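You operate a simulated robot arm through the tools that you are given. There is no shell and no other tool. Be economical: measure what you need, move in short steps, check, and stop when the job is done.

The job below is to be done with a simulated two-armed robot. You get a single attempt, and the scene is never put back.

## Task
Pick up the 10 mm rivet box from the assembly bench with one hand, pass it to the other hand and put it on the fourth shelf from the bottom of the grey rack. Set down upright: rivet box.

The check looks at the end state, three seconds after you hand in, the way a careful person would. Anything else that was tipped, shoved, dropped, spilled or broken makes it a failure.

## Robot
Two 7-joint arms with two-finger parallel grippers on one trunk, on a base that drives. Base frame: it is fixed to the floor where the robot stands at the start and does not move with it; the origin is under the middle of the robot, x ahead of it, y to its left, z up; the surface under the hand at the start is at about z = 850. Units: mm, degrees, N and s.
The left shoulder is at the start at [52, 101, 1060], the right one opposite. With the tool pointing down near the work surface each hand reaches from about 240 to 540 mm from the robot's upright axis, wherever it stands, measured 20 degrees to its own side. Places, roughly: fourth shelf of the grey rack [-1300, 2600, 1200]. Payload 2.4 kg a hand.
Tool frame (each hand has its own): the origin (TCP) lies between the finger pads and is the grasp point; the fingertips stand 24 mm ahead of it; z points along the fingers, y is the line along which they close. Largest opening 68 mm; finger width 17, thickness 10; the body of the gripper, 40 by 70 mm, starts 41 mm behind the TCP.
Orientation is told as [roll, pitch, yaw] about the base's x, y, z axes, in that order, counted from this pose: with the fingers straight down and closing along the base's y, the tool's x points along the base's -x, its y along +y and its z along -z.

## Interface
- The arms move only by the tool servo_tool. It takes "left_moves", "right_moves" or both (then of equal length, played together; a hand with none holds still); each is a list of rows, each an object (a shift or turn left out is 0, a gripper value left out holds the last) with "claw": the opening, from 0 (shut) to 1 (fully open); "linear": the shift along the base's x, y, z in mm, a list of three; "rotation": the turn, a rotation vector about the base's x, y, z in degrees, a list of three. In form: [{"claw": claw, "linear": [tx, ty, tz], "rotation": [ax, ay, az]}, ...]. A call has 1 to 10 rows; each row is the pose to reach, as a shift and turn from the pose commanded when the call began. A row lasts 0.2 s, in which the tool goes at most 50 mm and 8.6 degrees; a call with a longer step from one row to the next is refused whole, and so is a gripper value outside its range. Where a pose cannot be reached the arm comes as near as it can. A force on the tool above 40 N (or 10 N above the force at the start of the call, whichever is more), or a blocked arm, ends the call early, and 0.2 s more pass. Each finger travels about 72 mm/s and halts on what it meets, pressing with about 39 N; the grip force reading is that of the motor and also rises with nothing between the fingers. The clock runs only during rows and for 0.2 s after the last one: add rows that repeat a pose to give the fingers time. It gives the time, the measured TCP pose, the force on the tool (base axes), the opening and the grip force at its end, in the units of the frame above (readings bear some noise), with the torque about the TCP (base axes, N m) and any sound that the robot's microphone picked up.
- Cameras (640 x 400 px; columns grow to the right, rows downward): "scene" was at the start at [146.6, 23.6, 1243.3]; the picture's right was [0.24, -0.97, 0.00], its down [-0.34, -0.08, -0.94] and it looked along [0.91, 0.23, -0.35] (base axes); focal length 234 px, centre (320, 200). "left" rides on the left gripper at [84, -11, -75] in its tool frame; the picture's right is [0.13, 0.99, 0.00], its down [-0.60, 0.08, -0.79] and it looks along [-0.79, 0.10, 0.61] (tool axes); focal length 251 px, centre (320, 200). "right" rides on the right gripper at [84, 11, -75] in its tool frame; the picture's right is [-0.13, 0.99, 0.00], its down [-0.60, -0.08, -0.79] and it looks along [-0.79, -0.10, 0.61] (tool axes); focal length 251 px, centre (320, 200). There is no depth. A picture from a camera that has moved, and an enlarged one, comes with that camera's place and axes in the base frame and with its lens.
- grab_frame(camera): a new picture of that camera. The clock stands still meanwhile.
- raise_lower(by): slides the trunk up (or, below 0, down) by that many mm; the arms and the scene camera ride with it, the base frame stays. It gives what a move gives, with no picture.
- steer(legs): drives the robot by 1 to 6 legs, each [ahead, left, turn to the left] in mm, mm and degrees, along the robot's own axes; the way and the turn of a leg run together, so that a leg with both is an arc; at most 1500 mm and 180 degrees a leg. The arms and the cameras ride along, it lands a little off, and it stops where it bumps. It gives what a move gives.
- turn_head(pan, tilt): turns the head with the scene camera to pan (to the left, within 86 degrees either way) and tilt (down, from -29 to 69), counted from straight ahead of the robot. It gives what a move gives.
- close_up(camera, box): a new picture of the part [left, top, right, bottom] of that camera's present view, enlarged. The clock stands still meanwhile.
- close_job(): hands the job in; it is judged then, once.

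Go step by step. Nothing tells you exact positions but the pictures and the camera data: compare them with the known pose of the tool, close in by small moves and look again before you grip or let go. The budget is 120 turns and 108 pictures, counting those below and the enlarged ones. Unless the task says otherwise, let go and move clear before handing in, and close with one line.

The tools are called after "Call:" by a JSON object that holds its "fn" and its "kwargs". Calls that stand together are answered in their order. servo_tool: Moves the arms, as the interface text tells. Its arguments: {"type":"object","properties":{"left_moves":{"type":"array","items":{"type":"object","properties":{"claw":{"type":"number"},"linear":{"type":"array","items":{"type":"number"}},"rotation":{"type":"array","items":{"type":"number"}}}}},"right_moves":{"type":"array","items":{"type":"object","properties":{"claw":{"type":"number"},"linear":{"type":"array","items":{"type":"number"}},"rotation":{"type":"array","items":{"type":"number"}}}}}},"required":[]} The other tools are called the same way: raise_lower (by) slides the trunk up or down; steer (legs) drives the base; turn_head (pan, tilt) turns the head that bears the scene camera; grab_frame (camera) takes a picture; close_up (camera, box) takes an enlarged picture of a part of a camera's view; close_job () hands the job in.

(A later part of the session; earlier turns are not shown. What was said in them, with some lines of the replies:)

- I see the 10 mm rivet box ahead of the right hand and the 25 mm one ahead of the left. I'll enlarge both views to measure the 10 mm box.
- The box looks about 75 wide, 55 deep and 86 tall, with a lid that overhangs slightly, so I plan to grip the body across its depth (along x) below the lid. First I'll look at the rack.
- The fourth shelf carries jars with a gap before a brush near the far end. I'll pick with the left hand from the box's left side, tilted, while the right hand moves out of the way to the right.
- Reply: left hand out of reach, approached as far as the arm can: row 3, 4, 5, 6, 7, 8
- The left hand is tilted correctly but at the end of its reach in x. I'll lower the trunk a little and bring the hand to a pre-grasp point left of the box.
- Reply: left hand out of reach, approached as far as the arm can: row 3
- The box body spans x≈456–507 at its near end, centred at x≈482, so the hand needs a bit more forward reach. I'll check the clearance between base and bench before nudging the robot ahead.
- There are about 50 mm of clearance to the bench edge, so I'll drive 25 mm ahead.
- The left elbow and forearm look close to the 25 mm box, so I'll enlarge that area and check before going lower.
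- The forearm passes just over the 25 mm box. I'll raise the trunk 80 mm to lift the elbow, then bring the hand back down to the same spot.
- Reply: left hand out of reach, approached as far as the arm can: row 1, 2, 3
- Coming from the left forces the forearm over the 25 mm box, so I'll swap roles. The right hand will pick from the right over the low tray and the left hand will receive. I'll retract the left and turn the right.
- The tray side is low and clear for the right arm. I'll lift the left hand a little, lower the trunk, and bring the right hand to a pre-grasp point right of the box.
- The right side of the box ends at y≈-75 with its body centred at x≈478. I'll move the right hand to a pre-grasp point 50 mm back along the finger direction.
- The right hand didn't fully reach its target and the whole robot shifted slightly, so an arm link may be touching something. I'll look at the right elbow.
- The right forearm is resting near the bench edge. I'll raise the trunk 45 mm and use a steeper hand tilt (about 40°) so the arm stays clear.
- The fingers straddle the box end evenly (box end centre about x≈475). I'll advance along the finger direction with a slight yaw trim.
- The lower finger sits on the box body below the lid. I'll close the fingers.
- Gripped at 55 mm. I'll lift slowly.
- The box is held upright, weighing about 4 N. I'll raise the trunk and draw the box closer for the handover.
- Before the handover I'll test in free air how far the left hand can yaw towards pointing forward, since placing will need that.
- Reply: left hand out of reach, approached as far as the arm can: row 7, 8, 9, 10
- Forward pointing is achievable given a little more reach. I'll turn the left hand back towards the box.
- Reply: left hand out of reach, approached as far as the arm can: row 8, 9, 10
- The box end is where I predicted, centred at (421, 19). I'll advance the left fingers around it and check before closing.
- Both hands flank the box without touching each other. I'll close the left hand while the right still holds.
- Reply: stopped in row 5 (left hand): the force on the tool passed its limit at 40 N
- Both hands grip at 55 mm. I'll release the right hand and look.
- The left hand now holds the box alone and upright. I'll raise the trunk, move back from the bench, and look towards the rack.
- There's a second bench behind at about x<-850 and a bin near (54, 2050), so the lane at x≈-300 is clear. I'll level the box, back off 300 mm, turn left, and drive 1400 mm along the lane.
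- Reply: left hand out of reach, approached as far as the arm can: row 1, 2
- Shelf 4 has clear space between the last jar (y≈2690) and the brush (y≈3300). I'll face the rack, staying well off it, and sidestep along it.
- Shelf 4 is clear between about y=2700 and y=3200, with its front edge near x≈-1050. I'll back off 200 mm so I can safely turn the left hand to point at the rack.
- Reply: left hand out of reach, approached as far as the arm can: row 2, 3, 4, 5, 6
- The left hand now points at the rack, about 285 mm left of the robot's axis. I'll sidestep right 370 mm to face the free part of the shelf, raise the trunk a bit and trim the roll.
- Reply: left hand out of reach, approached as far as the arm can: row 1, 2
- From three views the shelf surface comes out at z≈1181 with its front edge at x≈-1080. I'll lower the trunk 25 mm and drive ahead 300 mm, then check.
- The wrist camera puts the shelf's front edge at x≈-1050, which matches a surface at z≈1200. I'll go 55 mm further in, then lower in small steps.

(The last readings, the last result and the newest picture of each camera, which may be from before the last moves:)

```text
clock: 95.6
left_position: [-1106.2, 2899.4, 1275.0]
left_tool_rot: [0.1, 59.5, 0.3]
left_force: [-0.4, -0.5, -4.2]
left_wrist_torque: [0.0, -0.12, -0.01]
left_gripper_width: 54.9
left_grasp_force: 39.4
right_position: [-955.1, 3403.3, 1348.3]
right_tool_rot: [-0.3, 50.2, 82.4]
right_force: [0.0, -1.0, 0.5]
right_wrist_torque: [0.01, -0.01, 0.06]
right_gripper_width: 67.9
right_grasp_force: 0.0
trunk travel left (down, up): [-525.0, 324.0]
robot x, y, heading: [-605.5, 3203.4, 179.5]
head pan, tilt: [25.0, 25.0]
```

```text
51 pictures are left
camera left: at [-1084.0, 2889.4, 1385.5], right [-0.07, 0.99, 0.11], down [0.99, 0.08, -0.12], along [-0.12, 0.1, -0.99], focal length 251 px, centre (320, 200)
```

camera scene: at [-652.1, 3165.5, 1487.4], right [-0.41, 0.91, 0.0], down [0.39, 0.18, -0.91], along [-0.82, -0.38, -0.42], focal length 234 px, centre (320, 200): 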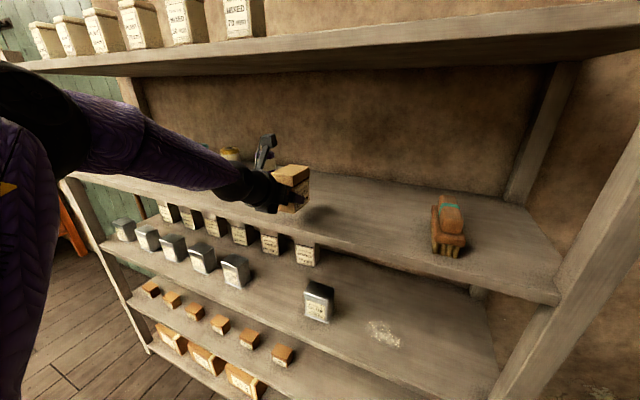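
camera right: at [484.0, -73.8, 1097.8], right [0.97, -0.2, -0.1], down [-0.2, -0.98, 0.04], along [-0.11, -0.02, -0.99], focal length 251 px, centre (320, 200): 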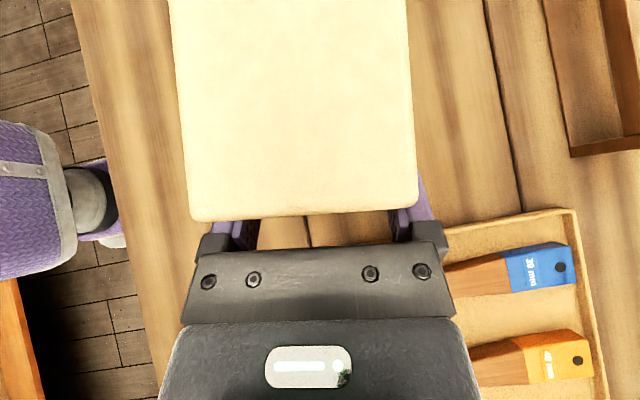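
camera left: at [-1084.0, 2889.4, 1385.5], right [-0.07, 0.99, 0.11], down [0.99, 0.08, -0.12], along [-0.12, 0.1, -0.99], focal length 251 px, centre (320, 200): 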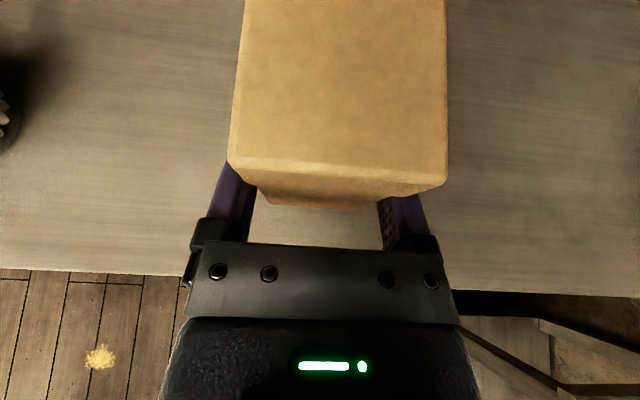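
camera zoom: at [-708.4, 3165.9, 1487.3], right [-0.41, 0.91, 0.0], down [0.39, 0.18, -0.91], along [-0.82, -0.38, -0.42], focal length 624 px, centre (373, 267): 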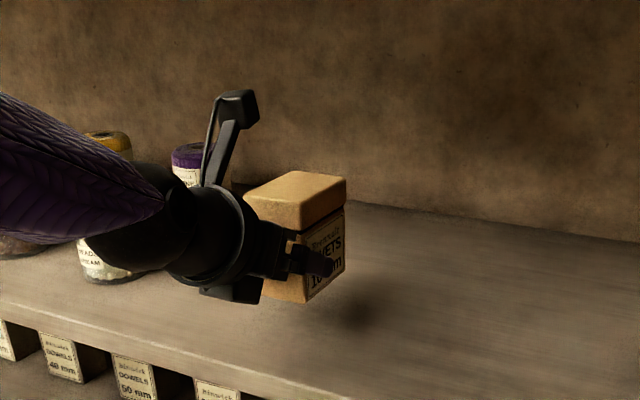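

Call:
{"fn": "raise_lower", "kwargs": {"by": -25}}

Call:
{"fn": "close_up", "kwargs": {"camera": "scene", "box": [180, 100, 420, 250]}}

```text
clock: 96.3
left_position: [-1104.4, 2900.0, 1251.2]
left_tool_rot: [0.1, 59.4, 0.3]
left_force: [-0.4, 0.0, -3.2]
left_wrist_torque: [-0.01, -0.12, -0.01]
left_gripper_width: 55.0
left_grasp_force: 38.9
right_position: [-952.4, 3405.0, 1323.8]
right_tool_rot: [-0.2, 50.2, 82.5]
right_force: [1.3, 0.1, -0.1]
right_wrist_torque: [0.0, 0.01, 0.02]
right_gripper_width: 68.1
right_grasp_force: 0.1
trunk travel left (down, up): [-500.0, 350.0]
robot x, y, heading: [-603.7, 3204.5, 179.5]
head pan, tilt: [25.0, 25.0]
```

```text
2.67 times, centred on (300, 175) of scene
camera zoom: at [-708.2, 3165.9, 1462.4], right [-0.41, 0.91, 0.0], down [0.38, 0.18, -0.91], along [-0.82, -0.38, -0.42], focal length 624 px, centre (373, 267)
```

zoom: 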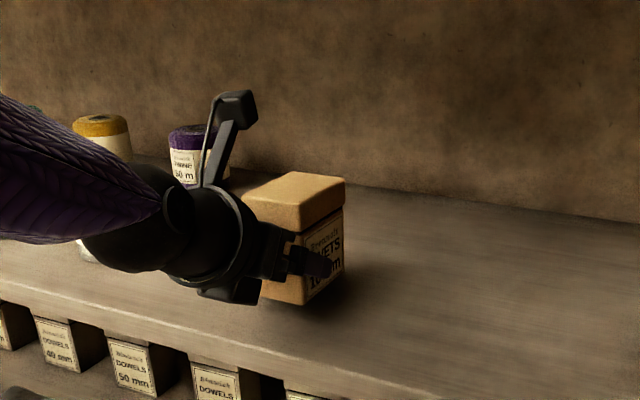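

Call:
{"fn": "raise_lower", "kwargs": {"by": -8}}

Call:
{"fn": "close_up", "kwargs": {"camera": "scene", "box": [240, 140, 360, 230]}}

```text
clock: 96.9
left_position: [-1104.4, 2899.6, 1242.5]
left_tool_rot: [0.2, 59.5, 0.4]
left_force: [0.1, 0.4, -3.9]
left_wrist_torque: [0.0, -0.15, 0.0]
left_gripper_width: 54.8
left_grasp_force: 38.8
right_position: [-952.7, 3404.3, 1316.6]
right_tool_rot: [-0.2, 50.2, 82.5]
right_force: [-0.4, 0.1, -0.9]
right_wrist_torque: [-0.02, 0.03, 0.01]
right_gripper_width: 67.9
right_grasp_force: 0.0
trunk travel left (down, up): [-492.0, 358.0]
robot x, y, heading: [-607.1, 3202.0, 179.3]
head pan, tilt: [25.0, 25.0]
```

```text
4.44 times, centred on (300, 185) of scene
camera zoom: at [-709.1, 3165.9, 1454.3], right [-0.41, 0.91, 0.0], down [0.39, 0.18, -0.91], along [-0.82, -0.38, -0.42], focal length 1039 px, centre (409, 267)
```

zoom: 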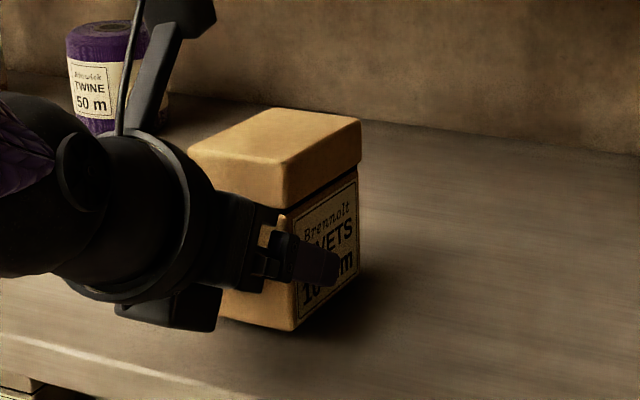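

Call:
{"fn": "raise_lower", "kwargs": {"by": -5}}

```text
clock: 97.4
left_position: [-1105.1, 2899.8, 1237.7]
left_tool_rot: [0.1, 59.4, 0.2]
left_force: [-0.3, 0.1, -2.8]
left_wrist_torque: [-0.02, -0.12, 0.0]
left_gripper_width: 55.0
left_grasp_force: 38.6
right_position: [-953.3, 3405.1, 1311.0]
right_tool_rot: [-0.2, 50.2, 82.5]
right_force: [-0.1, 0.4, 0.6]
right_wrist_torque: [-0.02, -0.02, 0.02]
right_gripper_width: 68.2
right_grasp_force: 0.1
trunk travel left (down, up): [-487.0, 363.0]
robot x, y, heading: [-606.5, 3204.0, 179.6]
head pan, tilt: [25.0, 25.0]
```

Call:
{"fn": "raise_lower", "kwargs": {"by": -3}}

Call:
{"fn": "close_up", "kwargs": {"camera": "scene", "box": [240, 140, 360, 230]}}

```text
clock: 97.9
left_position: [-1104.4, 2900.1, 1237.2]
left_tool_rot: [0.0, 59.9, 0.2]
left_force: [-1.9, -2.4, 9.6]
left_wrist_torque: [-0.44, 0.89, 0.11]
left_gripper_width: 54.8
left_grasp_force: 38.8
right_position: [-951.3, 3404.9, 1309.9]
right_tool_rot: [0.0, 50.3, 82.5]
right_force: [0.0, 0.9, -0.2]
right_wrist_torque: [0.04, 0.01, 0.0]
right_gripper_width: 67.9
right_grasp_force: 0.2
trunk travel left (down, up): [-484.0, 366.0]
robot x, y, heading: [-609.5, 3203.1, 179.3]
head pan, tilt: [25.0, 25.0]
```

```text
4.44 times, centred on (300, 185) of scene
camera zoom: at [-709.0, 3166.3, 1446.5], right [-0.41, 0.91, 0.0], down [0.38, 0.18, -0.91], along [-0.82, -0.38, -0.42], focal length 1039 px, centre (409, 267)
```

zoom: 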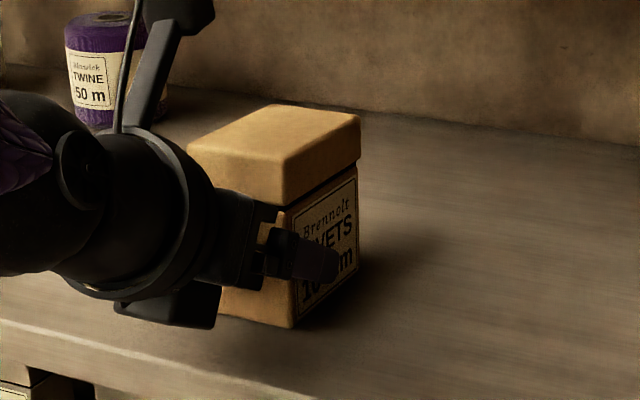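

Contact: about 13 N upward at the far edge, so the box is on the shelf with only a slight pitch. I'll open the hand.

Call:
{"fn": "servo_tool", "kwargs": {"left_moves": [{"claw": 0.85}, {"claw": 0.9}, {"claw": 1}, {"claw": 1}]}}

Call:
{"fn": "close_up", "kwargs": {"camera": "scene", "box": [240, 140, 360, 230]}}

Call:
{"fn": "grab_frame", "kwargs": {"camera": "left"}}

```text
clock: 98.9
left_position: [-1104.6, 2899.7, 1234.9]
left_tool_rot: [0.2, 59.5, 0.3]
left_force: [-0.2, -0.9, 0.8]
left_wrist_torque: [0.0, -0.02, 0.05]
left_gripper_width: 67.8
left_grasp_force: 0.0
right_position: [-952.9, 3403.8, 1308.5]
right_tool_rot: [-0.2, 50.2, 82.6]
right_force: [-0.6, 1.0, -0.3]
right_wrist_torque: [0.01, 0.03, -0.02]
right_gripper_width: 68.1
right_grasp_force: 0.1
trunk travel left (down, up): [-484.0, 366.0]
robot x, y, heading: [-603.7, 3200.6, 179.7]
head pan, tilt: [25.0, 25.0]
```

```text
4.44 times, centred on (300, 185) of scene
camera zoom: at [-709.6, 3166.2, 1446.3], right [-0.41, 0.91, 0.0], down [0.38, 0.18, -0.91], along [-0.82, -0.38, -0.42], focal length 1039 px, centre (409, 267)
```

zoom: 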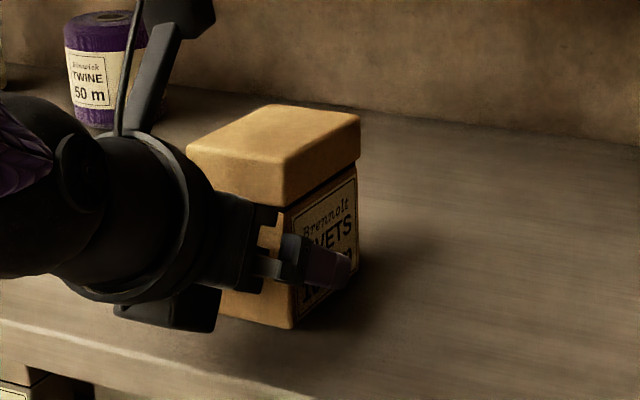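

```text
46 pictures are left
camera left: at [-1082.0, 2889.7, 1345.3], right [-0.07, 0.99, 0.11], down [0.99, 0.08, -0.12], along [-0.13, 0.1, -0.99], focal length 251 px, centre (320, 200)
```

left: 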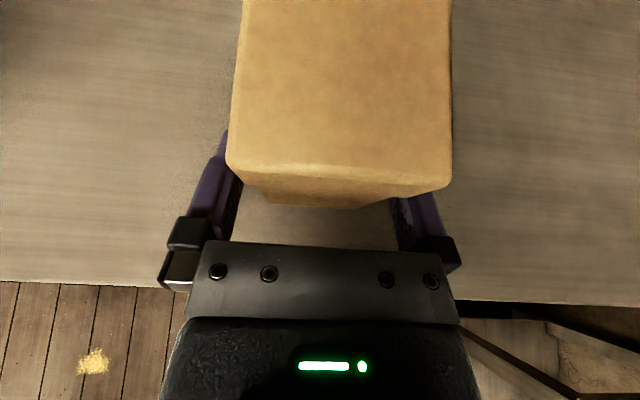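

The box stands level. I'll back the robot straight out, a short leg first.

Call:
{"fn": "steer", "kwargs": {"legs": [[-50, 0, 0]]}}

Call:
{"fn": "grab_frame", "kwargs": {"camera": "left"}}

```text
clock: 99.8
left_position: [-1054.5, 2899.6, 1235.6]
left_tool_rot: [0.3, 59.5, 0.3]
left_force: [-0.1, -0.6, 0.1]
left_wrist_torque: [0.02, 0.01, 0.03]
left_gripper_width: 67.8
left_grasp_force: 0.1
right_position: [-901.4, 3403.7, 1308.1]
right_tool_rot: [0.0, 50.3, 82.7]
right_force: [0.8, 0.0, -0.4]
right_wrist_torque: [0.01, 0.04, 0.0]
right_gripper_width: 68.0
right_grasp_force: 0.0
trunk travel left (down, up): [-484.0, 366.0]
robot x, y, heading: [-554.6, 3202.3, 179.5]
head pan, tilt: [25.0, 25.0]
```

```text
45 pictures are left
camera left: at [-1030.9, 2889.3, 1345.9], right [-0.07, 0.99, 0.11], down [0.99, 0.08, -0.12], along [-0.13, 0.1, -0.99], focal length 251 px, centre (320, 200)
```

left: 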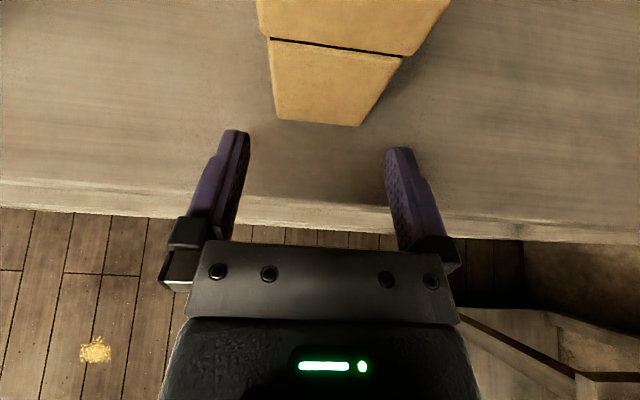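

The fingers are clear and the box stands on the shelf. I'll back away further and check the final state.

Call:
{"fn": "steer", "kwargs": {"legs": [[-250, 0, 0]]}}

Call:
{"fn": "grab_frame", "kwargs": {"camera": "scene"}}

Call:
{"fn": "close_up", "kwargs": {"camera": "scene", "box": [200, 120, 480, 295]}}

```text
clock: 101.7
left_position: [-803.9, 2897.4, 1234.9]
left_tool_rot: [0.2, 59.6, 0.2]
left_force: [0.2, -0.6, -0.5]
left_wrist_torque: [-0.01, 0.02, -0.01]
left_gripper_width: 68.0
left_grasp_force: 0.0
right_position: [-651.9, 3402.0, 1308.4]
right_tool_rot: [-0.1, 50.1, 82.5]
right_force: [0.5, -0.1, -0.5]
right_wrist_torque: [0.03, -0.02, -0.04]
right_gripper_width: 67.9
right_grasp_force: 0.1
trunk travel left (down, up): [-484.0, 366.0]
robot x, y, heading: [-303.9, 3200.1, 179.5]
head pan, tilt: [25.0, 25.0]
```

```text
44 pictures are left
camera scene: at [-408.3, 3163.5, 1446.4], right [-0.41, 0.91, 0.0], down [0.38, 0.17, -0.91], along [-0.83, -0.38, -0.42], focal length 234 px, centre (320, 200)
```

scene: 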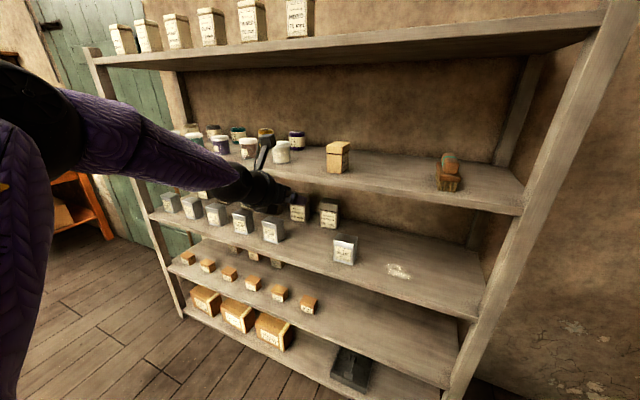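

```text
2.29 times, centred on (340, 208) of scene
camera zoom: at [-408.3, 3163.5, 1446.4], right [-0.41, 0.91, 0.0], down [0.38, 0.17, -0.91], along [-0.83, -0.38, -0.42], focal length 535 px, centre (274, 183)
```

zoom: 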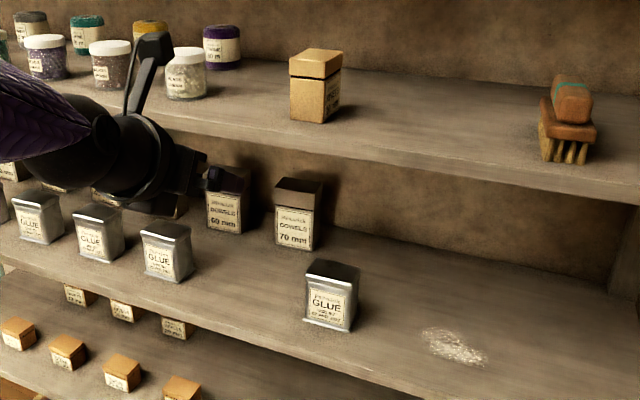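

The box stands upright on the fourth shelf, the neighbouring jars and brush look undisturbed, and both hands are clear. I'm handing the job in.

Call:
{"fn": "close_job", "kwargs": {}}

```text
The job is handed in.
```

The 10 mm rivet box was picked up with the right hand, passed to the left, and set upright on the fourth shelf of the grey rack.
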